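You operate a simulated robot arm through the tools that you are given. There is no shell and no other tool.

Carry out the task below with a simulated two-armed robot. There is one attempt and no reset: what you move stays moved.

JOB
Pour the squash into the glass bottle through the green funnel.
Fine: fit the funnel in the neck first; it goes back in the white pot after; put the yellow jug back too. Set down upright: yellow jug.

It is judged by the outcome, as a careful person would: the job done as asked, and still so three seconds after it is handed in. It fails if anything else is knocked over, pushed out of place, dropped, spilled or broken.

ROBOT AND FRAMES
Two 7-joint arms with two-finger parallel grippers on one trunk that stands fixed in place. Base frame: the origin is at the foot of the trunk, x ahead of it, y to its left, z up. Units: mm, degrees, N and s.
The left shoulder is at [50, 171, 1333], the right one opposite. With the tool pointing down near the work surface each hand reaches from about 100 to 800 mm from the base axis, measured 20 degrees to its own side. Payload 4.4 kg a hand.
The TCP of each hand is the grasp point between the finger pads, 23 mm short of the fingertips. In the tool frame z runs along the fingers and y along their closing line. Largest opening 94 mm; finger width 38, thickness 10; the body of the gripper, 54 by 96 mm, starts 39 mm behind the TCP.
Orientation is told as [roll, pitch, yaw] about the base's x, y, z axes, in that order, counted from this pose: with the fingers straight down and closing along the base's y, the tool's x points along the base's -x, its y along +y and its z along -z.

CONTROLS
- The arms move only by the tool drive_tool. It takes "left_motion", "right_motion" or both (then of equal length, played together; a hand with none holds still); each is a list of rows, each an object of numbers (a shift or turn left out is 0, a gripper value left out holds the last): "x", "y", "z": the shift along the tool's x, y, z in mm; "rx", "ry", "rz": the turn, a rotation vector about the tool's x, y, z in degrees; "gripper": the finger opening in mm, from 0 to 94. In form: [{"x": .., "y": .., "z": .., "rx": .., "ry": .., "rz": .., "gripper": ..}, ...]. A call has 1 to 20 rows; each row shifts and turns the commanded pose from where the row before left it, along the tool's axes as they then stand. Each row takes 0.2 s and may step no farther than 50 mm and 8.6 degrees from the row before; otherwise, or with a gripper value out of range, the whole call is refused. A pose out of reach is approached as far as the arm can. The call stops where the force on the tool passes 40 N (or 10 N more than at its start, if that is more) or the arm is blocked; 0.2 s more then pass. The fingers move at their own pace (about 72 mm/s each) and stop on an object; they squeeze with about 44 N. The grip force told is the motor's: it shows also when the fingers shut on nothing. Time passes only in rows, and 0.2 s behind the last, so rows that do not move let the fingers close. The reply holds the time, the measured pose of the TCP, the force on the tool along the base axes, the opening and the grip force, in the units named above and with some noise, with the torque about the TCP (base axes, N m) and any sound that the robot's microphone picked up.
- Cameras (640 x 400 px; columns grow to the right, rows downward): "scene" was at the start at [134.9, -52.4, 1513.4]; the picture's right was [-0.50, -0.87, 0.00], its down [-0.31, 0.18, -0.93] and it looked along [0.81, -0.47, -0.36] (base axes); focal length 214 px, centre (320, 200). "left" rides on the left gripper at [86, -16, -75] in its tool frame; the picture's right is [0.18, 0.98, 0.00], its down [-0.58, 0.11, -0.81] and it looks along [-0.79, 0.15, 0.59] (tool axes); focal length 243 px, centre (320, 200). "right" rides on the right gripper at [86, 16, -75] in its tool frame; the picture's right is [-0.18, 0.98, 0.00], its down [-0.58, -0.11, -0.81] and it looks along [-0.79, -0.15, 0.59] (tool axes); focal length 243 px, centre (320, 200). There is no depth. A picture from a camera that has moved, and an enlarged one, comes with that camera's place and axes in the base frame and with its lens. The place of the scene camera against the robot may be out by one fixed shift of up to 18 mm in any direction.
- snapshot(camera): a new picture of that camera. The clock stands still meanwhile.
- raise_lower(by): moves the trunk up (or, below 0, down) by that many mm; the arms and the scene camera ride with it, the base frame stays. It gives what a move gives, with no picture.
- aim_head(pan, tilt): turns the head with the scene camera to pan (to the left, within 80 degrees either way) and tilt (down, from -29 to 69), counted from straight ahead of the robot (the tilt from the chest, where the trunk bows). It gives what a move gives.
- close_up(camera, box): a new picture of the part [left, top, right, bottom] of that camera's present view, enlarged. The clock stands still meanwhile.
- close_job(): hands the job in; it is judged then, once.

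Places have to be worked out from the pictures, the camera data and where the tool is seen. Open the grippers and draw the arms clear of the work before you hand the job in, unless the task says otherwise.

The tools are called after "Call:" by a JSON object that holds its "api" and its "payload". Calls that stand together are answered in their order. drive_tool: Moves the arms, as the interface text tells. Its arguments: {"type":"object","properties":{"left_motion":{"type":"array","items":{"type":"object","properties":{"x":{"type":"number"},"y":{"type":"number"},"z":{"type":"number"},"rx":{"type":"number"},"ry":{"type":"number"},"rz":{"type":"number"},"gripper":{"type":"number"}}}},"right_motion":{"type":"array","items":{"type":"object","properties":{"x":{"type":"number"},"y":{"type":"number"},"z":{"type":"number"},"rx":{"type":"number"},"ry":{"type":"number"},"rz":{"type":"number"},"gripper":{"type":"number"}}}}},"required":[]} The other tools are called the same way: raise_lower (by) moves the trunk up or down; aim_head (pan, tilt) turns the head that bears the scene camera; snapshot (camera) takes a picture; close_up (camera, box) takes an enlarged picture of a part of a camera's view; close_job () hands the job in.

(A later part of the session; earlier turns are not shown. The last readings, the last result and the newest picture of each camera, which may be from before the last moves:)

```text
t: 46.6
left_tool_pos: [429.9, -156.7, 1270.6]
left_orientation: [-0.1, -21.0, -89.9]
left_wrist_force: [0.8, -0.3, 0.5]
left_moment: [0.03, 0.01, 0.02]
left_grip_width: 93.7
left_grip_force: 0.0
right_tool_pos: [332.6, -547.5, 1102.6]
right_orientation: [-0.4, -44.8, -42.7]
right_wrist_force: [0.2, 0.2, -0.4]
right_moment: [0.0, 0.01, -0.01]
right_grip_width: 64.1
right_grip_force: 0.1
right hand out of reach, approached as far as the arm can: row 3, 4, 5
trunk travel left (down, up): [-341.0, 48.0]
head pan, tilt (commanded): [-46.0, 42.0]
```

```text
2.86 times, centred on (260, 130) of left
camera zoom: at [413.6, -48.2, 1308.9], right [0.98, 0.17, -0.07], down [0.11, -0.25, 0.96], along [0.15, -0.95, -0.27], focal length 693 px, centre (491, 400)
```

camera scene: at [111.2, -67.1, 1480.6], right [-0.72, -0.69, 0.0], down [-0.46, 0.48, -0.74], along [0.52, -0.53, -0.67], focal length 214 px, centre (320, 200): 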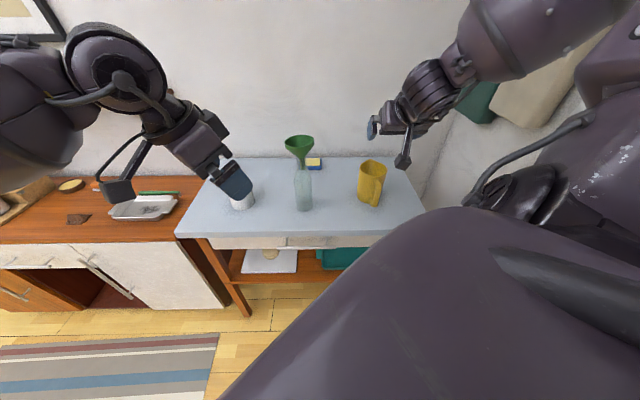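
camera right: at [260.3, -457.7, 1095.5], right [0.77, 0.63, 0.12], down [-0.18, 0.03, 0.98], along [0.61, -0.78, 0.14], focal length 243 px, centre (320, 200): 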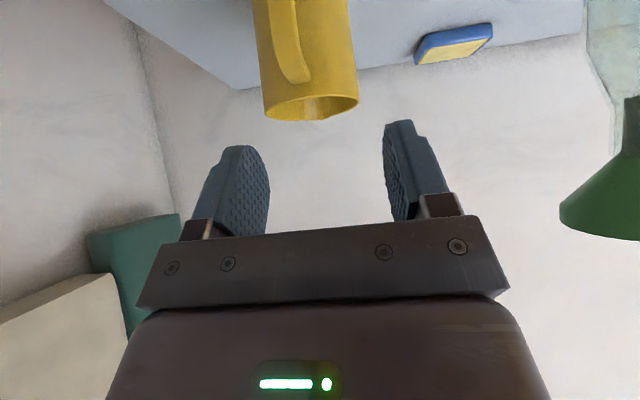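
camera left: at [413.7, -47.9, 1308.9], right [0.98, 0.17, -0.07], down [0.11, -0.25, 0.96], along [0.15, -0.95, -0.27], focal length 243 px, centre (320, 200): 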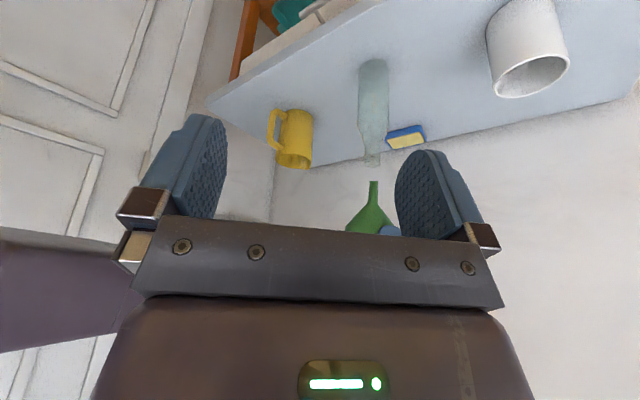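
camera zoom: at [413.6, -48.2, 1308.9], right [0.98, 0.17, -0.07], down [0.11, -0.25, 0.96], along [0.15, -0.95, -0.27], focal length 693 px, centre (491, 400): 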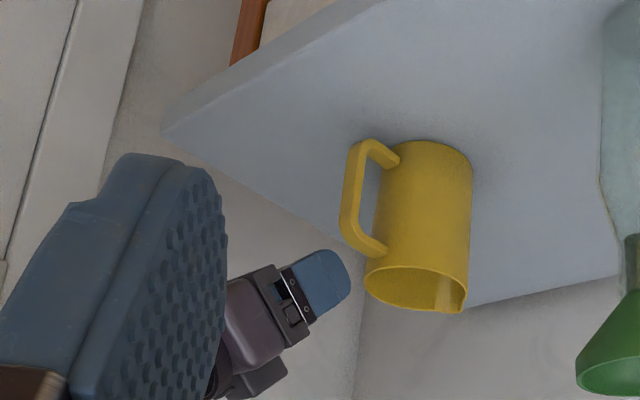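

The arm is limited close to its own shoulder at this orientation. I'll move outward over the handle (still above the jug rim) and see whether it tracks there.

Call:
{"api": "drive_tool", "payload": {"right_motion": [{"x": -36.3, "y": 1.3, "z": 12.3}, {"x": -36.3, "y": 1.3, "z": 12.3}, {}, {}]}}

Call:
{"api": "snapshot", "payload": {"camera": "scene"}}

```text
t: 47.6
left_tool_pos: [430.1, -155.9, 1269.7]
left_orientation: [-0.1, -21.0, -90.0]
left_wrist_force: [0.0, 0.0, 0.3]
left_moment: [-0.01, 0.03, 0.02]
left_grip_width: 94.0
left_grip_force: 0.0
right_tool_pos: [384.6, -592.4, 1137.3]
right_orientation: [-0.1, -45.0, -42.9]
right_wrist_force: [-1.2, 0.0, -0.4]
right_moment: [0.01, 0.0, 0.0]
right_grip_width: 63.9
right_grip_force: 0.1
trunk travel left (down, up): [-341.0, 48.0]
head pan, tilt (commanded): [-46.0, 42.0]
```

```text
taken
camera scene: at [112.8, -65.8, 1480.5], right [-0.72, -0.69, 0.0], down [-0.46, 0.48, -0.74], along [0.52, -0.53, -0.67], focal length 214 px, centre (320, 200)
```

scene: 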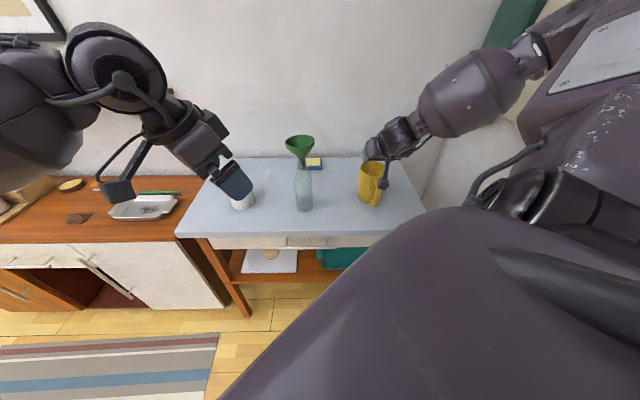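

This pose tracks fully. I'll try stepping back behind the handle and down to a nearer pre-grasp point, (333,-579,1017).

Call:
{"api": "drive_tool", "payload": {"right_motion": [{"x": 30.7, "y": -12.7, "z": -2.5}, {"x": 30.7, "y": -12.7, "z": -2.5}, {"x": 28.3, "z": 28.3}, {"x": 28.3, "z": 28.3}, {}]}}

Call:
{"api": "snapshot", "payload": {"camera": "right"}}

Call:
{"api": "close_up", "payload": {"camera": "left", "box": [180, 60, 340, 200]}}

```text
t: 48.9
left_tool_pos: [429.8, -154.2, 1270.4]
left_orientation: [0.0, -21.0, -90.0]
left_wrist_force: [-0.6, 1.0, 0.7]
left_moment: [0.0, -0.03, 0.02]
left_grip_width: 94.0
left_grip_force: 0.1
right_tool_pos: [340.6, -581.0, 1022.7]
right_orientation: [-0.2, -45.0, -42.8]
right_wrist_force: [-1.3, -1.3, 0.4]
right_moment: [0.04, 0.0, 0.04]
right_grip_width: 64.0
right_grip_force: 0.0
right hand out of reach, approached as far as the arm can: row 2, 3
trunk travel left (down, up): [-341.0, 48.0]
head pan, tilt (commanded): [-46.0, 42.0]
```

```text
taken
camera right: at [268.4, -492.2, 1015.1], right [0.77, 0.63, 0.13], down [-0.19, 0.03, 0.98], along [0.62, -0.78, 0.14], focal length 243 px, centre (320, 200)
```

right: 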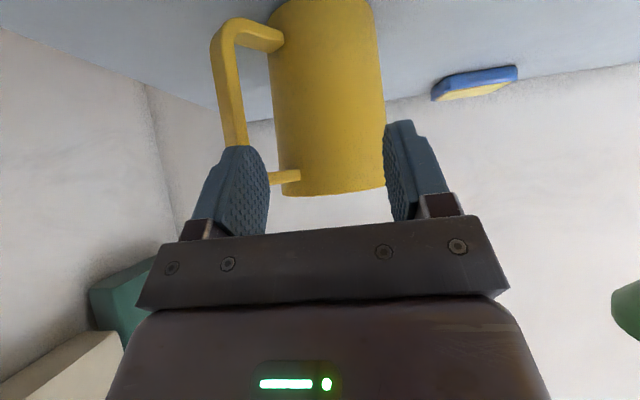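

```text
2.86 times, centred on (260, 130) of left
camera zoom: at [411.7, -47.5, 1309.8], right [0.98, 0.17, -0.07], down [0.11, -0.25, 0.96], along [0.15, -0.95, -0.27], focal length 693 px, centre (491, 400)
```

zoom: 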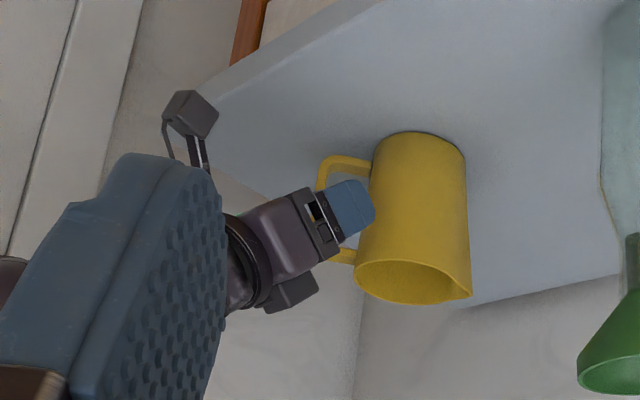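

The handle now looks rotated compared to before — a finger may have nudged the jug. I'll check its pose against the earlier views.

Call:
{"api": "close_up", "payload": {"camera": "left", "box": [250, 90, 330, 180]}}

Call:
{"api": "close_up", "payload": {"camera": "scene", "box": [340, 145, 405, 215]}}

Call:
{"api": "close_up", "payload": {"camera": "right", "box": [180, 0, 460, 240]}}

```text
4.44 times, centred on (290, 135) of left
camera zoom: at [411.7, -47.5, 1309.8], right [0.98, 0.17, -0.07], down [0.11, -0.25, 0.96], along [0.15, -0.95, -0.27], focal length 1078 px, centre (453, 489)
```

zoom: 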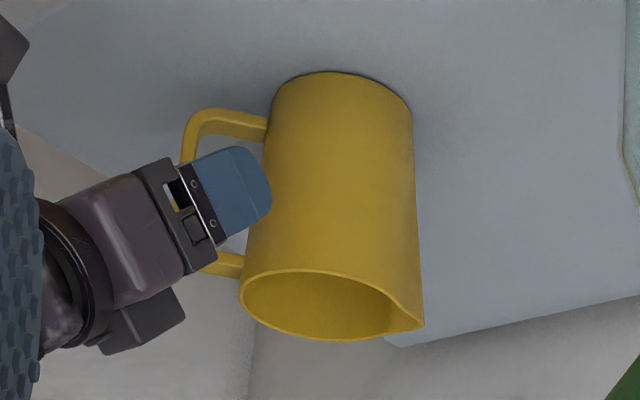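

```text
5.71 times, centred on (372, 180) of scene
camera zoom: at [110.1, -65.8, 1480.9], right [-0.72, -0.7, 0.0], down [-0.46, 0.48, -0.74], along [0.52, -0.53, -0.67], focal length 1226 px, centre (20, 314)
```

zoom: 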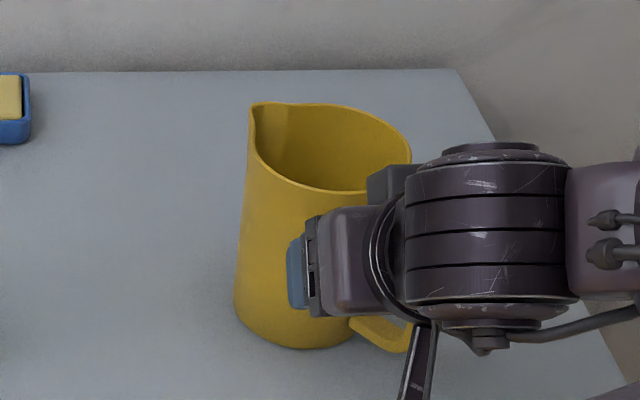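

```text
1.67 times, centred on (320, 120) of right
camera zoom: at [268.4, -492.2, 1015.1], right [0.77, 0.63, 0.13], down [-0.19, 0.03, 0.98], along [0.62, -0.78, 0.14], focal length 404 px, centre (320, 333)
```

zoom: 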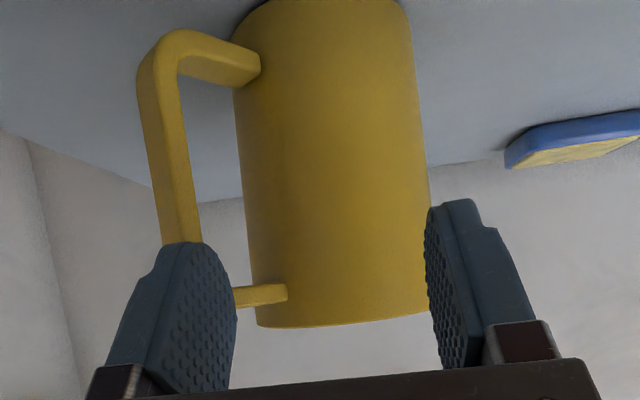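

The jug got turned (handle now pointing more to the robot's right) but stays upright; I have its original pose to return it to. I'll raise the hand straight up off it and re-measure.

Call:
{"api": "drive_tool", "payload": {"right_motion": [{"x": -7, "z": -7}, {"x": -14, "z": -14}, {"x": -28, "z": -28}, {"x": -28, "z": -28}, {"x": -28, "z": -28}, {}]}}

Call:
{"api": "close_up", "payload": {"camera": "left", "box": [250, 90, 330, 180]}}

Call:
{"api": "close_up", "payload": {"camera": "scene", "box": [340, 145, 405, 215]}}

Call:
{"api": "snapshot", "payload": {"camera": "right"}}

```text
t: 50.2
left_tool_pos: [430.0, -156.9, 1270.9]
left_orientation: [-0.1, -21.0, -90.0]
left_wrist_force: [-0.6, -0.4, 0.0]
left_moment: [0.0, 0.01, -0.02]
left_grip_width: 93.9
left_grip_force: 0.0
right_tool_pos: [340.8, -582.2, 1171.2]
right_orientation: [-0.2, -44.9, -43.0]
right_wrist_force: [-0.1, -0.4, 0.4]
right_moment: [-0.01, -0.01, 0.04]
right_grip_width: 63.9
right_grip_force: 0.1
trunk travel left (down, up): [-341.0, 48.0]
head pan, tilt (commanded): [-46.0, 42.0]
```

```text
4.44 times, centred on (290, 135) of left
camera zoom: at [413.8, -48.3, 1308.8], right [0.98, 0.17, -0.07], down [0.11, -0.25, 0.96], along [0.15, -0.95, -0.27], focal length 1078 px, centre (453, 489)
```

zoom: 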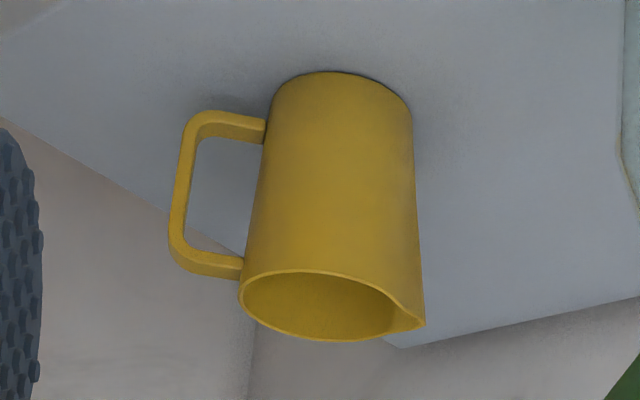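

```text
5.71 times, centred on (372, 180) of scene
camera zoom: at [112.6, -66.4, 1480.5], right [-0.72, -0.69, 0.0], down [-0.46, 0.48, -0.74], along [0.52, -0.53, -0.67], focal length 1226 px, centre (20, 314)
```

zoom: 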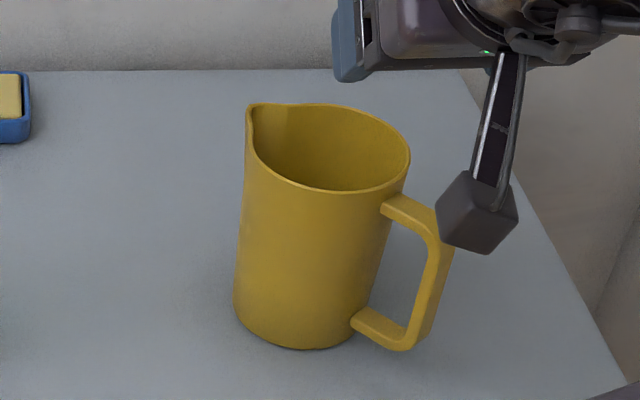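

```text
taken
camera right: at [268.7, -493.3, 1163.5], right [0.77, 0.63, 0.13], down [-0.19, 0.03, 0.98], along [0.61, -0.78, 0.14], focal length 243 px, centre (320, 200)
```

right: 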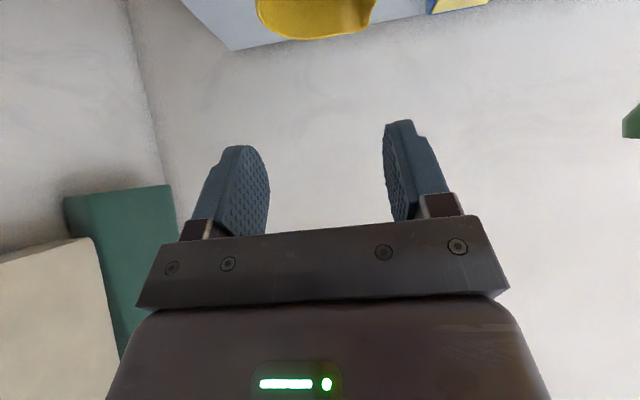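

The jug is upright with its centre now ≈ (421,-655), handle pointing about 173° (toward −x), strap mid ≈ (330,-645,973). I'll turn the hand to heading −6.5° up here in free air first.

Call:
{"api": "drive_tool", "payload": {"right_motion": [{"rx": -5.16, "rz": -5.16}, {"rx": -5.16, "rz": -5.16}, {"rx": -5.16, "rz": -5.16}, {"rx": -5.16, "rz": -5.16}, {"rx": -5.16, "rz": -5.16}, {}]}}

```text
t: 51.6
left_tool_pos: [429.6, -155.0, 1270.2]
left_orientation: [-0.1, -21.0, -90.0]
left_wrist_force: [0.1, -0.1, -0.1]
left_moment: [0.02, -0.01, -0.01]
left_grip_width: 94.0
left_grip_force: 0.1
right_tool_pos: [340.1, -582.1, 1171.0]
right_orientation: [0.1, -45.0, -6.5]
right_wrist_force: [-0.5, -0.1, 0.5]
right_moment: [0.01, 0.04, 0.02]
right_grip_width: 64.3
right_grip_force: 0.0
trunk travel left (down, up): [-341.0, 48.0]
head pan, tilt (commanded): [-46.0, 42.0]
```

The orientation is reachable. I'll move to a point above and behind the handle and check for reach flags.

Call:
{"api": "drive_tool", "payload": {"right_motion": [{"x": 29.2, "y": -21.9, "z": -0.5}, {"x": 29.2, "y": -21.9, "z": -0.5}, {"x": 29.2, "y": -21.9, "z": -0.5}, {}]}}

Call:
{"api": "snapshot", "payload": {"camera": "right"}}

Call:
{"api": "snapshot", "payload": {"camera": "scene"}}

```text
t: 52.6
left_tool_pos: [430.0, -155.9, 1269.8]
left_orientation: [-0.1, -21.0, -90.1]
left_wrist_force: [0.2, -0.1, 0.0]
left_moment: [-0.03, 0.04, 0.01]
left_grip_width: 94.2
left_grip_force: 0.0
right_tool_pos: [280.8, -628.1, 1106.3]
right_orientation: [-0.3, -45.0, -6.6]
right_wrist_force: [0.5, 0.2, -0.3]
right_moment: [-0.04, -0.03, -0.04]
right_grip_width: 63.9
right_grip_force: 0.1
right hand out of reach, approached as far as the arm can: row 3
trunk travel left (down, up): [-341.0, 48.0]
head pan, tilt (commanded): [-46.0, 42.0]
```

```text
taken
camera right: at [169.6, -600.2, 1099.0], right [0.25, 0.96, 0.13], down [-0.17, -0.09, 0.98], along [0.95, -0.26, 0.14], focal length 243 px, centre (320, 200)
```

right: 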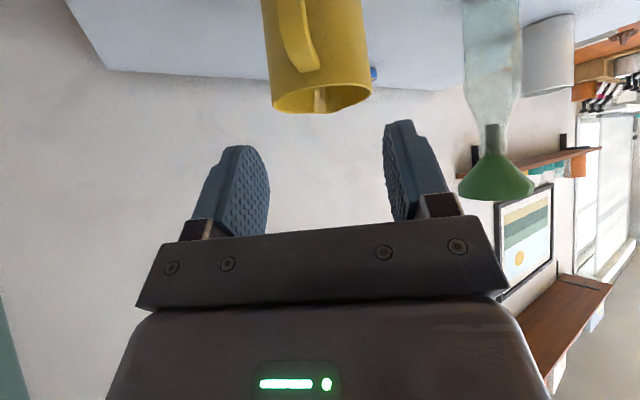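

```text
taken
camera scene: at [112.4, -65.7, 1480.5], right [-0.72, -0.69, 0.0], down [-0.46, 0.48, -0.74], along [0.52, -0.53, -0.67], focal length 214 px, centre (320, 200)
```

scene: 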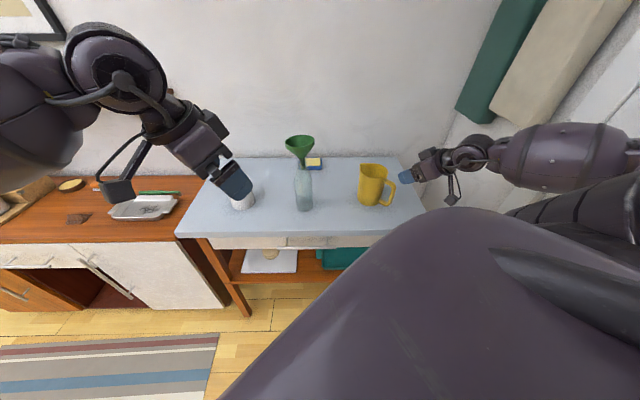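

Limited again with the tool 45° forward; a steeper tool (20° forward) keeps the wrist higher and still fits the handle from above. I'll rotate to pitch −20° and position over the strap at height.

Call:
{"api": "drive_tool", "payload": {"right_motion": [{"ry": 6.25}, {"ry": 6.25}, {"ry": 6.25}, {"ry": 6.25}, {"x": -21, "y": -5.8, "z": 7.7}, {"x": -21, "y": -5.8, "z": 7.7}, {}]}}

Call:
{"api": "snapshot", "payload": {"camera": "right"}}

Call:
{"api": "close_up", "payload": {"camera": "left", "box": [200, 60, 340, 200]}}

Call:
{"api": "close_up", "payload": {"camera": "scene", "box": [330, 110, 450, 220]}}

```text
t: 54.2
left_tool_pos: [428.5, -156.4, 1271.5]
left_orientation: [-0.2, -21.1, -90.0]
left_wrist_force: [-0.8, 0.8, -0.5]
left_moment: [-0.02, -0.03, 0.02]
left_grip_width: 94.3
left_grip_force: 0.0
right_tool_pos: [323.7, -647.0, 1104.4]
right_orientation: [0.0, -20.0, -6.5]
right_wrist_force: [0.1, -0.5, -0.3]
right_moment: [0.04, 0.02, 0.0]
right_grip_width: 63.8
right_grip_force: 0.1
trunk travel left (down, up): [-341.0, 48.0]
head pan, tilt (commanded): [-46.0, 42.0]
```

```text
taken
camera right: at [219.0, -618.2, 1147.2], right [0.28, 0.96, 0.06], down [0.26, -0.14, 0.96], along [0.92, -0.26, -0.29], focal length 243 px, centre (320, 200)
```

right: 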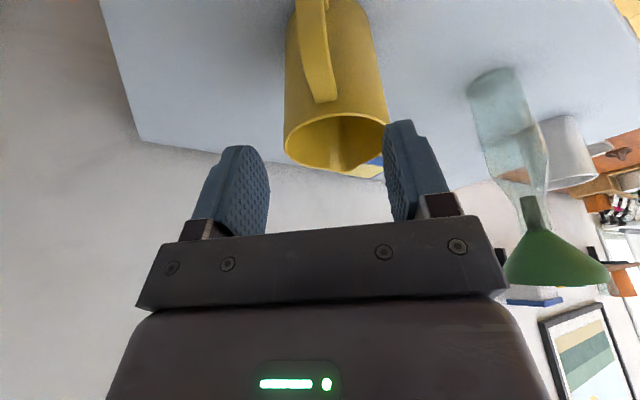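

```text
2.86 times, centred on (270, 130) of left
camera zoom: at [413.2, -48.2, 1309.1], right [0.98, 0.17, -0.07], down [0.11, -0.25, 0.96], along [0.15, -0.95, -0.27], focal length 693 px, centre (463, 400)
```

zoom: 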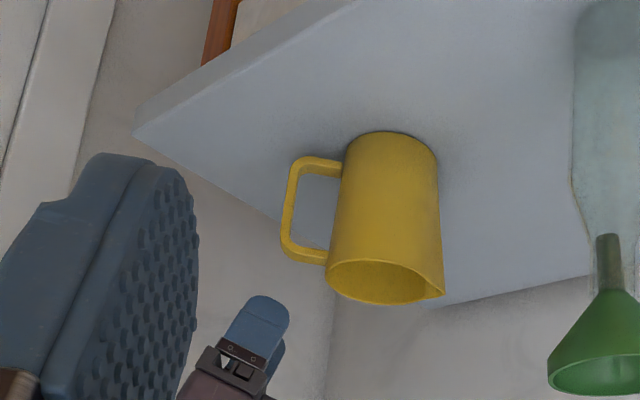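

```text
3.64 times, centred on (390, 165) of scene
camera zoom: at [111.8, -66.3, 1480.6], right [-0.72, -0.69, 0.0], down [-0.46, 0.48, -0.74], along [0.52, -0.53, -0.67], focal length 780 px, centre (66, 327)
```

zoom: 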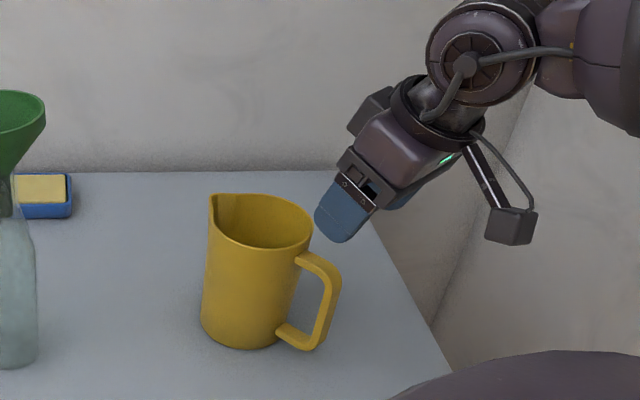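

The hand tracks here and the handle lies centred between the fingers (about 2.7 mm toward +y). I'll trim that and lower until the tips are just above the handle's top, then check.

Call:
{"api": "drive_tool", "payload": {"right_motion": [{"y": 2.7}, {"x": 6.8, "z": 18.8}, {"x": 6.8, "z": 18.8}, {"x": 6.5, "z": 18}, {}]}}

Call:
{"api": "snapshot", "payload": {"camera": "right"}}

Call:
{"api": "close_up", "payload": {"camera": "left", "box": [220, 80, 320, 190]}}

Call:
{"api": "close_up", "payload": {"camera": "scene", "box": [340, 130, 430, 220]}}

```text
t: 55.5
left_tool_pos: [430.3, -155.4, 1271.5]
left_orientation: [-0.2, -21.1, -90.0]
left_wrist_force: [0.1, -0.6, 0.0]
left_moment: [-0.01, -0.03, 0.04]
left_grip_width: 94.0
left_grip_force: 0.1
right_tool_pos: [324.7, -643.2, 1046.5]
right_orientation: [-0.1, -20.0, -6.5]
right_wrist_force: [0.2, -0.6, -0.4]
right_moment: [-0.01, 0.04, 0.0]
right_grip_width: 64.3
right_grip_force: 0.0
trunk travel left (down, up): [-341.0, 48.0]
head pan, tilt (commanded): [-46.0, 42.0]
```

```text
taken
camera right: at [220.0, -615.0, 1088.7], right [0.28, 0.96, 0.06], down [0.26, -0.14, 0.96], along [0.92, -0.26, -0.28], focal length 243 px, centre (320, 200)
```

right: 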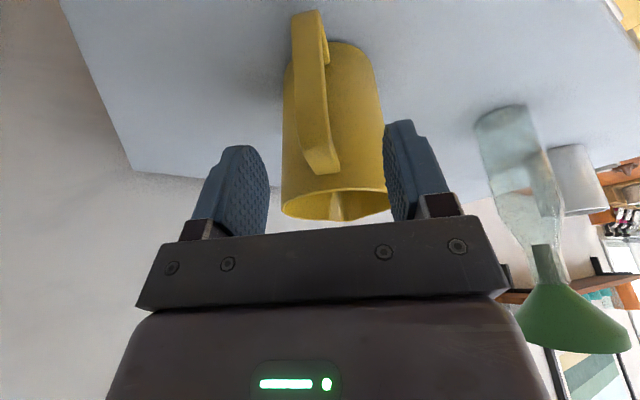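

```text
3.64 times, centred on (270, 135) of left
camera zoom: at [413.4, -47.7, 1309.0], right [0.98, 0.17, -0.07], down [0.11, -0.25, 0.96], along [0.15, -0.95, -0.27], focal length 882 px, centre (502, 436)
```

zoom: 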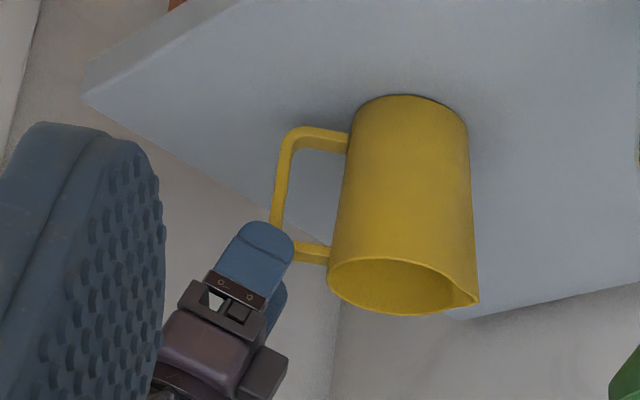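

```text
4.44 times, centred on (385, 175) of scene
camera zoom: at [112.1, -65.6, 1480.6], right [-0.72, -0.69, 0.0], down [-0.46, 0.48, -0.74], along [0.52, -0.53, -0.67], focal length 953 px, centre (31, 311)
```

zoom: 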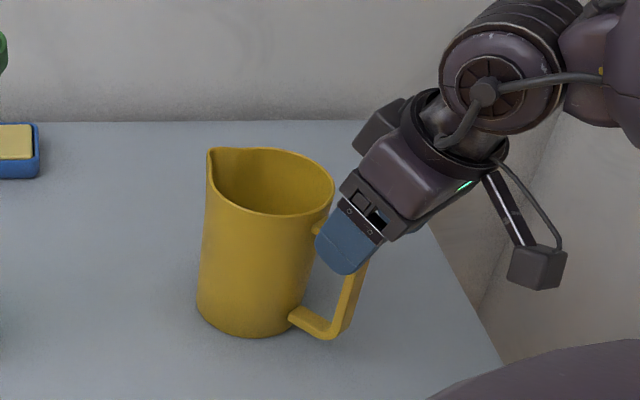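

The handle is centred between the fingers in the wrist view. Descending vertically in small steps with force checks.

Call:
{"api": "drive_tool", "payload": {"right_motion": [{"x": 3.42, "z": 9.4}, {"x": 3.42, "z": 9.4}, {"x": 3.42, "z": 9.4}, {}]}}

Call:
{"api": "snapshot", "payload": {"camera": "right"}}

Call:
{"api": "close_up", "payload": {"camera": "left", "box": [220, 80, 320, 190]}}

```text
t: 56.5
left_tool_pos: [430.0, -154.2, 1270.3]
left_orientation: [-0.1, -20.9, -90.0]
left_wrist_force: [-0.4, 0.7, -0.1]
left_moment: [-0.03, -0.01, -0.02]
left_grip_width: 94.3
left_grip_force: 0.0
right_tool_pos: [323.1, -642.8, 1016.5]
right_orientation: [-0.1, -20.0, -6.4]
right_wrist_force: [0.5, -0.5, -1.4]
right_moment: [0.0, 0.01, 0.01]
right_grip_width: 63.6
right_grip_force: 0.1
trunk travel left (down, up): [-341.0, 48.0]
head pan, tilt (commanded): [-46.0, 42.0]
```

```text
taken
camera right: at [220.2, -615.2, 1058.4], right [0.28, 0.96, 0.06], down [0.26, -0.14, 0.96], along [0.92, -0.26, -0.28], focal length 243 px, centre (320, 200)
```

right: 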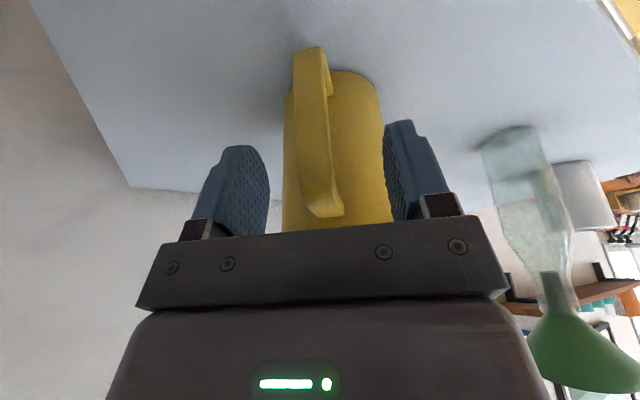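

```text
3.64 times, centred on (270, 135) of left
camera zoom: at [413.7, -47.8, 1308.9], right [0.98, 0.17, -0.07], down [0.11, -0.25, 0.96], along [0.15, -0.95, -0.27], focal length 882 px, centre (502, 436)
```

zoom: 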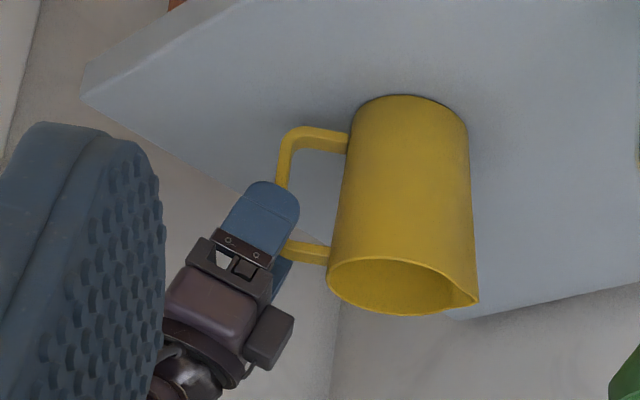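

No contact. Continue another 30 mm down.

Call:
{"api": "drive_tool", "payload": {"right_motion": [{"x": 3.42, "z": 9.4}, {"x": 3.42, "z": 9.4}, {"x": 3.42, "z": 9.4}, {}]}}

Call:
{"api": "snapshot", "payload": {"camera": "right"}}

Call:
{"api": "close_up", "payload": {"camera": "left", "box": [220, 80, 320, 190]}}

Call:
{"api": "close_up", "payload": {"camera": "scene", "box": [340, 130, 430, 220]}}

```text
t: 57.5
left_tool_pos: [430.3, -155.0, 1270.5]
left_orientation: [0.0, -21.0, -89.9]
left_wrist_force: [0.9, 0.1, -0.2]
left_moment: [0.01, 0.03, 0.02]
left_grip_width: 93.9
left_grip_force: 0.1
right_tool_pos: [325.0, -643.4, 987.4]
right_orientation: [-0.1, -20.1, -6.5]
right_wrist_force: [-0.9, -0.3, 0.2]
right_moment: [-0.01, 0.01, 0.02]
right_grip_width: 64.2
right_grip_force: 0.0
trunk travel left (down, up): [-341.0, 48.0]
head pan, tilt (commanded): [-46.0, 42.0]
```

```text
taken
camera right: at [220.0, -615.0, 1028.7], right [0.28, 0.96, 0.06], down [0.26, -0.14, 0.96], along [0.92, -0.26, -0.28], focal length 243 px, centre (320, 200)
```

right: 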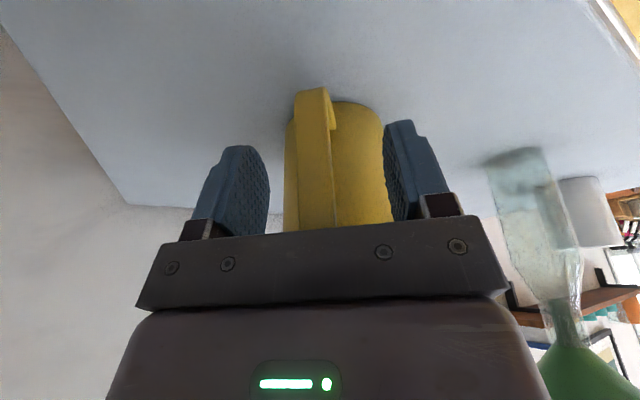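

```text
3.64 times, centred on (270, 135) of left
camera zoom: at [413.7, -47.8, 1308.9], right [0.98, 0.17, -0.07], down [0.11, -0.25, 0.96], along [0.15, -0.95, -0.27], focal length 882 px, centre (502, 436)
```

zoom: 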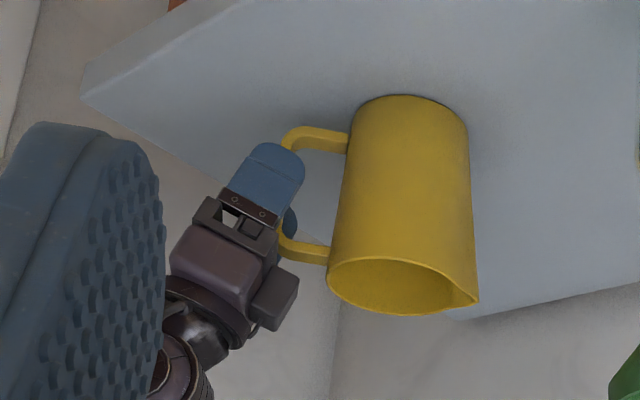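

```text
4.44 times, centred on (385, 175) of scene
camera zoom: at [112.4, -65.8, 1480.5], right [-0.72, -0.69, 0.0], down [-0.46, 0.48, -0.74], along [0.52, -0.53, -0.67], focal length 953 px, centre (31, 311)
```

zoom: 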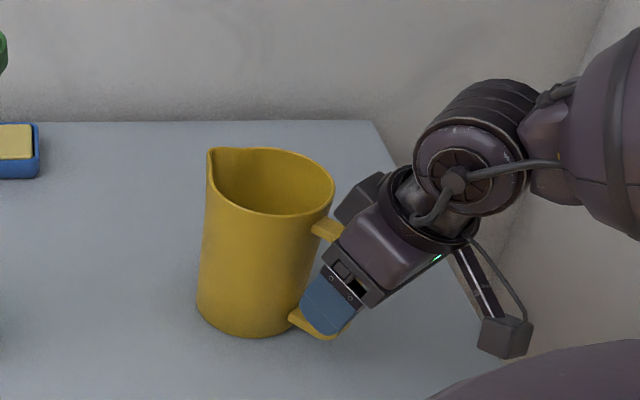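

The fingers straddle the strap with no contact. Closing on the handle now.

Call:
{"api": "drive_tool", "payload": {"right_motion": [{"gripper": 8}, {}, {}, {}, {}]}}

Call:
{"api": "snapshot", "payload": {"camera": "right"}}

Call:
{"api": "close_up", "payload": {"camera": "scene", "box": [340, 130, 430, 220]}}

```text
t: 58.6
left_tool_pos: [430.7, -156.6, 1269.9]
left_orientation: [-0.1, -21.0, -90.1]
left_wrist_force: [0.4, 0.2, -0.1]
left_moment: [0.02, 0.02, 0.02]
left_grip_width: 94.0
left_grip_force: 0.0
right_tool_pos: [324.6, -642.5, 986.8]
right_orientation: [-0.1, -19.9, -6.5]
right_wrist_force: [0.4, 0.8, 0.6]
right_moment: [0.17, -0.04, 0.16]
right_grip_width: 17.6
right_grip_force: 43.8
trunk travel left (down, up): [-341.0, 48.0]
head pan, tilt (commanded): [-46.0, 42.0]
```

```text
taken
camera right: at [220.0, -614.9, 1028.7], right [0.28, 0.96, 0.06], down [0.26, -0.14, 0.96], along [0.92, -0.26, -0.28], focal length 243 px, centre (320, 200)
```

right: 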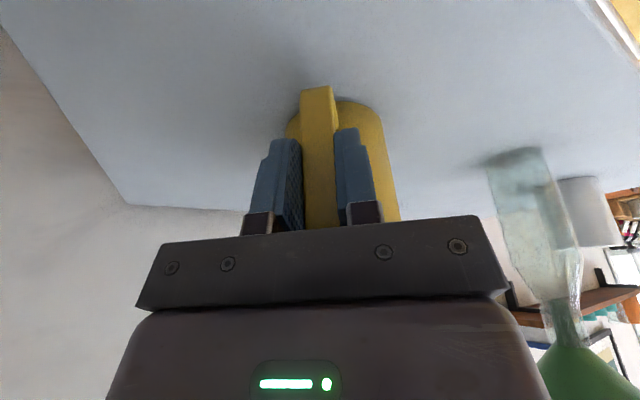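

```text
4.44 times, centred on (385, 175) of scene
camera zoom: at [112.4, -65.9, 1480.5], right [-0.72, -0.69, 0.0], down [-0.46, 0.48, -0.74], along [0.52, -0.53, -0.67], focal length 953 px, centre (31, 311)
```

zoom: 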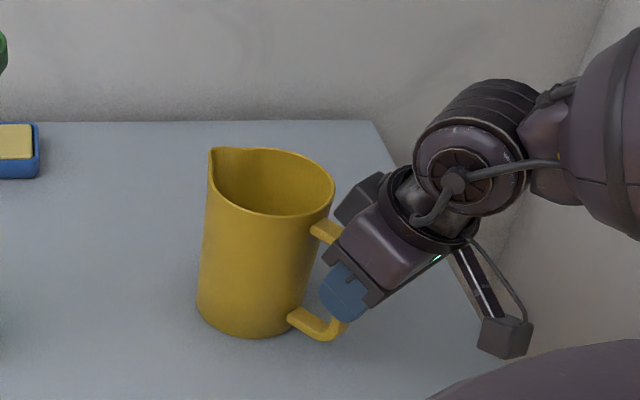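

Grip holds at 17.6 mm. Before lifting a full jug I want to be sure the arm can make the complete pouring tilt, so I'll release, go straight up, and rehearse the pour orientation in free air.

Call:
{"api": "drive_tool", "payload": {"right_motion": [{"gripper": 64}, {}, {}, {"x": -3.42, "z": -9.4}, {"x": -6.84, "z": -18.8}, {"x": -13.7, "z": -37.6}, {"x": -13.7, "z": -37.6}, {"x": -13.7, "z": -37.6}, {"x": -13.7, "z": -37.6}, {"x": -13.7, "z": -37.6}, {}]}}

Call:
{"api": "snapshot", "payload": {"camera": "scene"}}

```text
t: 61.0
left_tool_pos: [431.2, -154.5, 1270.5]
left_orientation: [-0.1, -21.0, -89.9]
left_wrist_force: [-0.1, 0.1, 0.5]
left_moment: [-0.02, 0.01, -0.01]
left_grip_width: 94.0
left_grip_force: 0.0
right_tool_pos: [332.6, -633.6, 1206.4]
right_orientation: [0.0, -20.1, -6.5]
right_wrist_force: [-1.1, -1.0, 0.1]
right_moment: [0.02, -0.04, 0.03]
right_grip_width: 64.0
right_grip_force: 0.0
right hand out of reach, approached as far as the arm can: row 10
trunk travel left (down, up): [-341.0, 48.0]
head pan, tilt (commanded): [-46.0, 42.0]
```

```text
taken
camera scene: at [112.7, -66.2, 1480.5], right [-0.72, -0.69, 0.0], down [-0.46, 0.48, -0.74], along [0.52, -0.53, -0.67], focal length 214 px, centre (320, 200)
```

scene: 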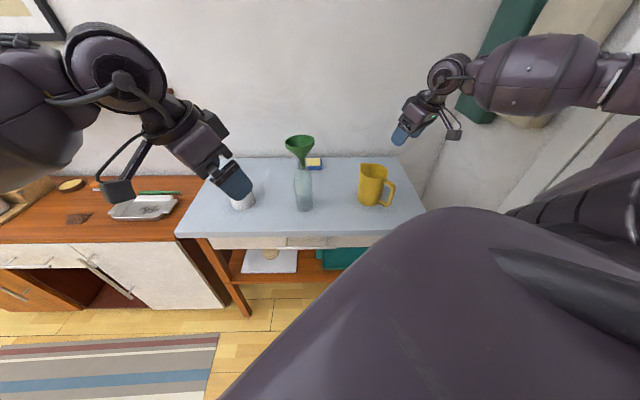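

Now a rehearsal: move to the pour area at safe height and yaw toward +62° (pouring leftward onto the funnel).

Call:
{"api": "drive_tool", "payload": {"right_motion": [{"x": -35.2, "y": 26.4, "z": -7.2}, {"x": -35.2, "y": 26.4, "z": -7.2}, {"x": -35.2, "y": 26.4, "z": -7.2}, {"x": -35.2, "y": 26.4, "z": -7.2}, {"x": -35.2, "y": 26.4, "z": -7.2}, {"rx": -2.6, "rz": -7.155}, {"rx": -2.6, "rz": -7.155}, {"rx": -2.6, "rz": -7.155}, {"rx": -2.6, "rz": -7.155}, {"rx": -2.6, "rz": -7.155}, {"rx": -2.6, "rz": -7.155}, {"rx": -2.6, "rz": -7.155}, {"rx": -2.6, "rz": -7.155}, {"rx": -2.6, "rz": -7.155}, {}]}}

```text
t: 64.2
left_tool_pos: [429.6, -156.5, 1270.5]
left_orientation: [-0.1, -20.9, -90.0]
left_wrist_force: [-0.2, 4.7, -0.9]
left_moment: [-0.06, -0.07, -0.25]
left_grip_width: 94.1
left_grip_force: 0.2
right_tool_pos: [379.6, -201.9, 1233.1]
right_orientation: [-0.5, -19.9, 61.6]
right_wrist_force: [2.1, -4.1, 0.4]
right_moment: [0.32, 0.04, -0.01]
right_grip_width: 63.9
right_grip_force: 0.1
right hand out of reach, approached as far as the arm can: row 7, 8, 9, 10, 11, 12, 13, 14
trunk travel left (down, up): [-341.0, 48.0]
head pan, tilt (commanded): [-46.0, 42.0]
```

The yaw drove the hand off toward the left arm (light contact). I'll look before backing out.

Call:
{"api": "snapshot", "payload": {"camera": "scene"}}

Call:
{"api": "snapshot", "payload": {"camera": "left"}}

Call:
{"api": "snapshot", "payload": {"camera": "right"}}

```text
taken
camera scene: at [112.0, -66.5, 1480.5], right [-0.72, -0.69, 0.0], down [-0.46, 0.48, -0.74], along [0.52, -0.53, -0.67], focal length 214 px, centre (320, 200)
```

scene: 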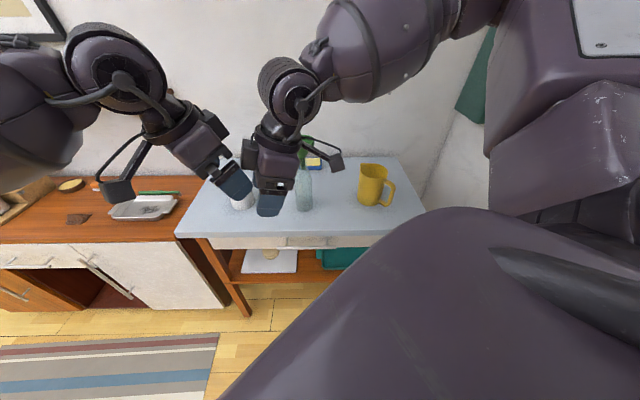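

```text
taken
camera left: at [413.3, -48.3, 1308.9], right [0.98, 0.17, -0.07], down [0.11, -0.26, 0.96], along [0.15, -0.95, -0.27], focal length 243 px, centre (320, 200)
```

left: 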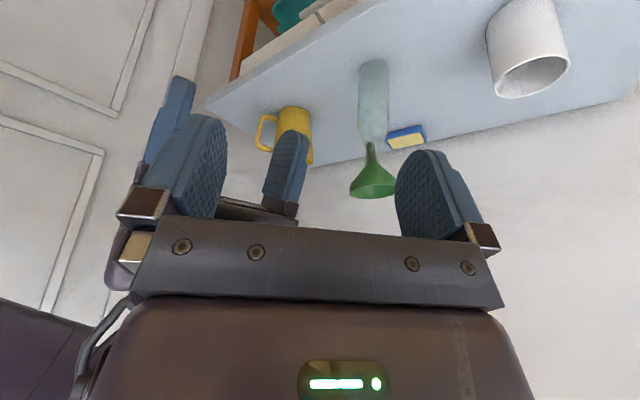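

```text
taken
camera right: at [314.3, -288.0, 1274.9], right [-0.78, 0.62, 0.05], down [0.22, 0.19, 0.96], along [0.58, 0.76, -0.29], focal length 243 px, centre (320, 200)
```

right: 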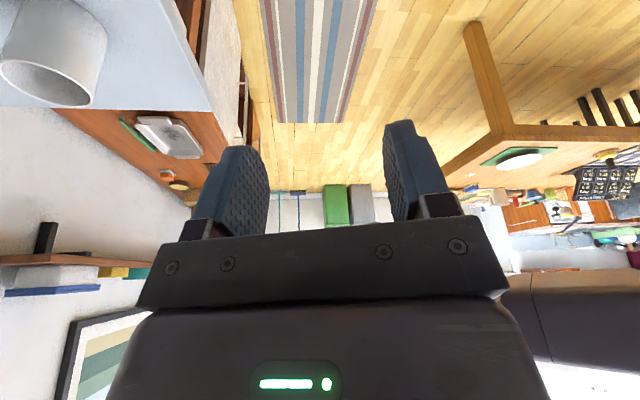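

The bottle and funnel are undisturbed; only the finger sides touch. I'll back the right hand straight away from the left one, then yaw back.

Call:
{"api": "drive_tool", "payload": {"right_motion": [{"x": 18.8, "z": -6.8}, {"x": 37.6, "z": -13.6}, {}]}}

```text
t: 65.0
left_tool_pos: [431.3, -155.5, 1269.7]
left_orientation: [-0.2, -21.0, -90.0]
left_wrist_force: [0.3, 0.5, 0.0]
left_moment: [0.01, 0.02, 0.01]
left_grip_width: 93.8
left_grip_force: 0.1
right_tool_pos: [338.7, -224.0, 1222.4]
right_orientation: [-0.3, -19.7, 61.8]
right_wrist_force: [-0.1, 0.1, 0.2]
right_moment: [0.0, 0.03, 0.01]
right_grip_width: 64.2
right_grip_force: 0.0
right hand out of reach, approached as far as the arm can: row 1, 2
trunk travel left (down, up): [-341.0, 48.0]
head pan, tilt (commanded): [-46.0, 42.0]
```

Contact gone. I'll retract the left hand well away first, then yaw the right hand back to 0.

Call:
{"api": "drive_tool", "payload": {"left_motion": [{"x": 31.6, "z": -29.2}, {"x": 31.6, "z": -29.2}, {"x": 31.6, "z": -29.2}, {"x": 31.6, "z": -29.2}, {"x": 31.6, "z": -29.2}, {}]}}

Call:
{"api": "drive_tool", "payload": {"right_motion": [{"rx": 2.6, "rz": 7.155}, {"rx": 2.6, "rz": 7.155}, {"rx": 2.6, "rz": 7.155}, {"rx": 2.6, "rz": 7.155}, {"rx": 2.6, "rz": 7.155}, {"rx": 2.6, "rz": 7.155}, {"rx": 2.6, "rz": 7.155}, {"rx": 2.6, "rz": 7.155}, {}]}}

Call:
{"api": "snapshot", "payload": {"camera": "scene"}}

```text
t: 66.5
left_tool_pos: [422.6, -36.4, 1320.7]
left_orientation: [-0.2, -21.1, -89.6]
left_wrist_force: [-0.1, 0.6, -0.2]
left_moment: [-0.02, 0.0, 0.01]
left_grip_width: 94.1
left_grip_force: 0.0
left hand out of reach, approached as far as the arm can: row 2, 3, 4, 5
right_tool_pos: [338.0, -223.4, 1222.7]
right_orientation: [-0.2, -19.7, 61.8]
right_wrist_force: [0.3, 0.6, -0.3]
right_moment: [-0.01, 0.03, -0.01]
right_grip_width: 64.1
right_grip_force: 0.1
trunk travel left (down, up): [-341.0, 48.0]
head pan, tilt (commanded): [-46.0, 42.0]
```

```text
t: 68.5
left_tool_pos: [423.5, -38.2, 1321.1]
left_orientation: [-0.4, -21.0, -89.6]
left_wrist_force: [0.4, 0.6, 0.1]
left_moment: [-0.03, 0.02, 0.01]
left_grip_width: 94.1
left_grip_force: 0.0
right_tool_pos: [367.5, -227.9, 1230.0]
right_orientation: [0.0, -20.0, 1.0]
right_wrist_force: [-0.6, 0.0, -0.7]
right_moment: [0.02, 0.03, -0.03]
right_grip_width: 63.9
right_grip_force: 0.1
right hand out of reach, approached as far as the arm can: row 1, 2, 3, 4, 5, 7
trunk travel left (down, up): [-341.0, 48.0]
head pan, tilt (commanded): [-46.0, 42.0]
```

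```text
taken
camera scene: at [112.3, -66.2, 1480.5], right [-0.72, -0.69, 0.0], down [-0.46, 0.48, -0.74], along [0.52, -0.53, -0.67], focal length 214 px, centre (320, 200)
```

scene: 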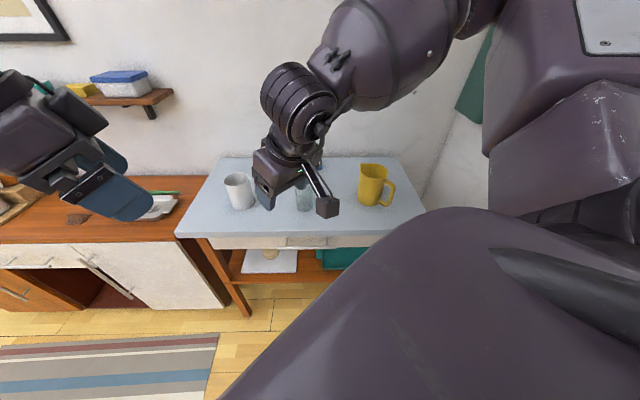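

Positive yaw is the wrong way for this arm. I'll rehearse the other option: yaw negative (≈ −90…−118°) around the pour area, well above the funnel.

Call:
{"api": "drive_tool", "payload": {"right_motion": [{"ry": 6.67}, {"ry": 6.67}, {"ry": 6.66}, {"x": -30.5, "y": -20.4, "z": -20}, {"x": -30.5, "y": -20.4, "z": -20}, {"x": -30.5, "y": -20.4, "z": -20}, {"x": -30.5, "y": -20.4, "z": -20}, {"x": -30.5, "y": -20.4, "z": -20}, {}]}}

Call:
{"api": "drive_tool", "payload": {"right_motion": [{"rz": 7.5}, {"rz": 7.5}, {"rz": 7.5}, {"rz": 7.5}, {"rz": 7.5}, {"rz": 7.5}, {}]}}

```text
t: 70.5
left_tool_pos: [423.2, -38.0, 1321.4]
left_orientation: [-0.3, -21.1, -89.6]
left_wrist_force: [-0.2, -0.3, 0.5]
left_moment: [0.0, 0.0, 0.0]
left_grip_width: 94.5
left_grip_force: 0.1
right_tool_pos: [521.9, -328.4, 1331.3]
right_orientation: [-0.1, 0.1, 1.1]
right_wrist_force: [0.0, -0.3, 0.1]
right_moment: [0.01, 0.0, 0.0]
right_grip_width: 64.0
right_grip_force: 0.1
trunk travel left (down, up): [-341.0, 48.0]
head pan, tilt (commanded): [-46.0, 42.0]
```

```text
t: 72.0
left_tool_pos: [423.6, -38.6, 1321.9]
left_orientation: [-0.4, -21.1, -89.6]
left_wrist_force: [0.4, 0.3, -0.6]
left_moment: [0.01, 0.03, -0.01]
left_grip_width: 93.9
left_grip_force: 0.0
right_tool_pos: [521.5, -327.6, 1330.1]
right_orientation: [-0.1, 0.1, -44.0]
right_wrist_force: [-0.7, 0.6, 0.1]
right_moment: [0.03, -0.02, 0.06]
right_grip_width: 64.3
right_grip_force: 0.0
trunk travel left (down, up): [-341.0, 48.0]
head pan, tilt (commanded): [-46.0, 42.0]
```

Yaw −44° tracks perfectly here. Continuing to −90°.

Call:
{"api": "drive_tool", "payload": {"right_motion": [{"rz": 7.7}, {"rz": 7.7}, {"rz": 7.7}, {"rz": 7.7}, {"rz": 7.7}, {"rz": 7.7}, {}]}}

```text
t: 73.7
left_tool_pos: [423.2, -38.5, 1322.5]
left_orientation: [-0.3, -21.2, -89.6]
left_wrist_force: [0.0, -0.4, 1.0]
left_moment: [0.0, 0.0, -0.01]
left_grip_width: 94.0
left_grip_force: 0.0
right_tool_pos: [521.3, -329.3, 1330.8]
right_orientation: [-0.1, -0.2, -90.3]
right_wrist_force: [-0.1, -0.4, 0.4]
right_moment: [0.0, 0.0, 0.0]
right_grip_width: 63.7
right_grip_force: 0.0
trunk travel left (down, up): [-341.0, 48.0]
head pan, tilt (commanded): [-46.0, 42.0]
```

Yaw −90° works. Now rehearse the pour tilt: pitch up to +80° in place.

Call:
{"api": "drive_tool", "payload": {"right_motion": [{"ry": 8}, {"ry": 8}, {"ry": 8}, {"ry": 8}, {"ry": 8}, {"ry": 8}, {"ry": 8}, {"ry": 8}, {"ry": 8}, {"ry": 8}, {}]}}

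Call:
{"api": "snapshot", "payload": {"camera": "scene"}}

```text
t: 76.0
left_tool_pos: [422.6, -37.9, 1322.4]
left_orientation: [-0.3, -21.1, -89.6]
left_wrist_force: [-0.8, -0.2, 0.0]
left_moment: [0.01, 0.04, 0.0]
left_grip_width: 93.8
left_grip_force: 0.0
right_tool_pos: [521.7, -327.0, 1330.0]
right_orientation: [0.1, 79.9, -89.8]
right_wrist_force: [0.6, -0.1, 0.2]
right_moment: [-0.03, 0.01, 0.04]
right_grip_width: 64.2
right_grip_force: 0.0
trunk travel left (down, up): [-341.0, 48.0]
head pan, tilt (commanded): [-46.0, 42.0]
```

```text
taken
camera scene: at [112.2, -65.7, 1480.6], right [-0.72, -0.69, 0.0], down [-0.46, 0.48, -0.74], along [0.52, -0.53, -0.67], focal length 214 px, centre (320, 200)
```

scene: 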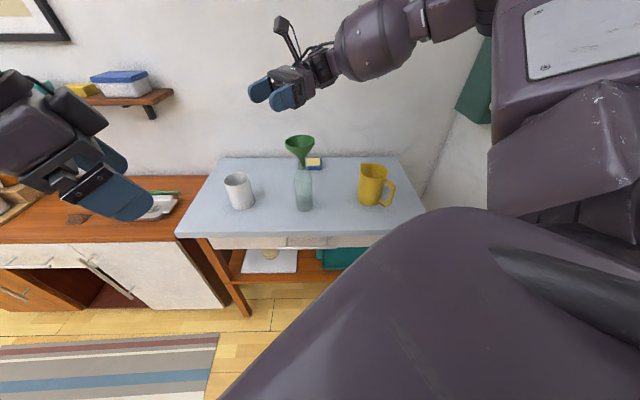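

The full pour tilt works with yaw −90° (spout heading −y, jug on the left side of the bottle). I'll check the actual end-of-pour location, TCP ≈ (567,-389,1340), and a bit more tilt.

Call:
{"api": "drive_tool", "payload": {"right_motion": [{"y": 22.5, "z": -31.4}, {"y": 22.5, "z": -31.4}, {"ry": 8}, {"ry": 8}, {}]}}

```text
t: 77.2
left_tool_pos: [423.8, -38.2, 1321.9]
left_orientation: [-0.3, -21.1, -89.5]
left_wrist_force: [-0.2, 0.6, -0.5]
left_moment: [0.02, 0.01, 0.01]
left_grip_width: 94.0
left_grip_force: 0.1
right_tool_pos: [565.0, -389.7, 1342.3]
right_orientation: [179.8, 84.0, 89.7]
right_wrist_force: [0.3, 0.1, 0.1]
right_moment: [0.0, 0.01, -0.03]
right_grip_width: 64.4
right_grip_force: 0.1
trunk travel left (down, up): [-341.0, 48.0]
head pan, tilt (commanded): [-46.0, 42.0]
```

Tilts up to 96° are fine there. Now back: unwind the pitch and yaw to the grasp orientation, staying high.

Call:
{"api": "drive_tool", "payload": {"right_motion": [{"ry": -7.75}, {"ry": -7.75}, {"ry": -7.75}, {"ry": -7.75}, {"ry": -7.75}, {"ry": -7.75}, {"ry": -7.75}, {"ry": -7.75}, {"ry": -7.75}, {"ry": -7.75}, {"ry": -7.75}, {"ry": -7.75}, {"ry": -7.75}, {"ry": -7.75}, {"ry": -7.5}, {}]}}

Call:
{"api": "drive_tool", "payload": {"right_motion": [{"rx": -2.84, "rz": -7.81}, {"rx": -2.84, "rz": -7.81}, {"rx": -2.84, "rz": -7.81}, {"rx": -2.84, "rz": -7.81}, {"rx": -2.84, "rz": -7.81}, {"rx": -2.84, "rz": -7.81}, {"rx": -2.84, "rz": -7.81}, {"rx": -2.84, "rz": -7.81}, {"rx": -2.84, "rz": -7.81}, {"rx": -2.84, "rz": -7.81}, {}]}}

```text
t: 80.7
left_tool_pos: [423.0, -37.9, 1321.4]
left_orientation: [-0.3, -21.1, -89.6]
left_wrist_force: [1.4, -0.5, -0.6]
left_moment: [0.01, -0.02, 0.03]
left_grip_width: 94.0
left_grip_force: 0.0
right_tool_pos: [566.7, -389.1, 1342.5]
right_orientation: [-0.1, -20.1, -90.1]
right_wrist_force: [0.5, 0.3, 0.1]
right_moment: [-0.01, -0.04, 0.0]
right_grip_width: 63.9
right_grip_force: 0.0
trunk travel left (down, up): [-341.0, 48.0]
head pan, tilt (commanded): [-46.0, 42.0]
```

```text
t: 83.0
left_tool_pos: [422.6, -37.3, 1322.1]
left_orientation: [-0.3, -21.1, -89.8]
left_wrist_force: [0.3, -0.1, -0.2]
left_moment: [0.0, 0.0, -0.01]
left_grip_width: 94.1
left_grip_force: 0.0
right_tool_pos: [566.1, -388.9, 1343.0]
right_orientation: [0.0, -20.0, -6.9]
right_wrist_force: [0.4, -0.6, -0.9]
right_moment: [-0.02, 0.02, 0.0]
right_grip_width: 63.9
right_grip_force: 0.0
trunk travel left (down, up): [-341.0, 48.0]
head pan, tilt (commanded): [-46.0, 42.0]
```

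Orientation is back (yaw −6.9°, pitch −20°). Moving back over the jug handle at safe height.

Call:
{"api": "drive_tool", "payload": {"right_motion": [{"x": 32.2, "y": -27.3, "z": 9.6}, {"x": 32.2, "y": -27.3, "z": 9.6}, {"x": 32.2, "y": -27.3, "z": 9.6}, {"x": 32.2, "y": -27.3, "z": 9.6}, {"x": 32.2, "y": -27.3, "z": 9.6}, {"x": 22.6, "y": -28.7, "z": 18}, {"x": 22.6, "y": -28.7, "z": 18}, {"x": 22.6, "y": -28.7, "z": 18}, {"x": 22.6, "y": -28.7, "z": 18}, {"x": 22.6, "y": -28.7, "z": 18}, {}]}}

Call:
{"api": "snapshot", "payload": {"camera": "right"}}

Call:
{"api": "close_up", "payload": {"camera": "scene", "box": [340, 130, 430, 220]}}

```text
t: 85.5
left_tool_pos: [423.6, -38.3, 1319.7]
left_orientation: [-0.3, -21.1, -89.6]
left_wrist_force: [-0.4, 0.2, 0.4]
left_moment: [0.03, -0.01, -0.03]
left_grip_width: 94.2
left_grip_force: 0.1
right_tool_pos: [322.4, -642.0, 1119.2]
right_orientation: [-0.1, -20.0, -7.1]
right_wrist_force: [-0.1, 0.2, -0.5]
right_moment: [0.01, 0.02, 0.0]
right_grip_width: 63.9
right_grip_force: 0.0
trunk travel left (down, up): [-341.0, 48.0]
head pan, tilt (commanded): [-46.0, 42.0]
```

```text
taken
camera right: at [219.3, -613.6, 1160.8], right [0.29, 0.95, 0.06], down [0.26, -0.14, 0.96], along [0.92, -0.26, -0.28], focal length 243 px, centre (320, 200)
```

right: 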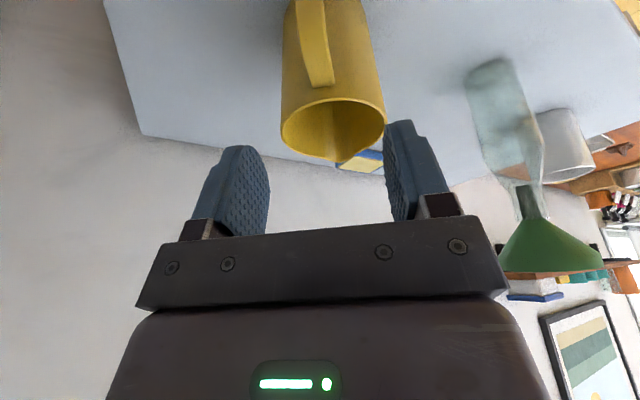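

```text
4.44 times, centred on (385, 175) of scene
camera zoom: at [112.7, -66.4, 1480.5], right [-0.72, -0.69, 0.0], down [-0.46, 0.48, -0.74], along [0.52, -0.53, -0.67], focal length 953 px, centre (31, 311)
```

zoom: 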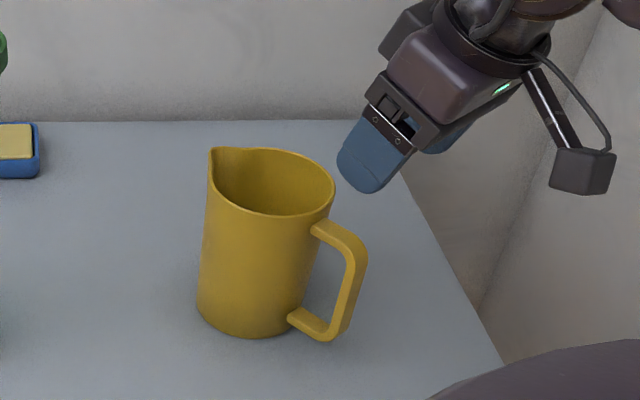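

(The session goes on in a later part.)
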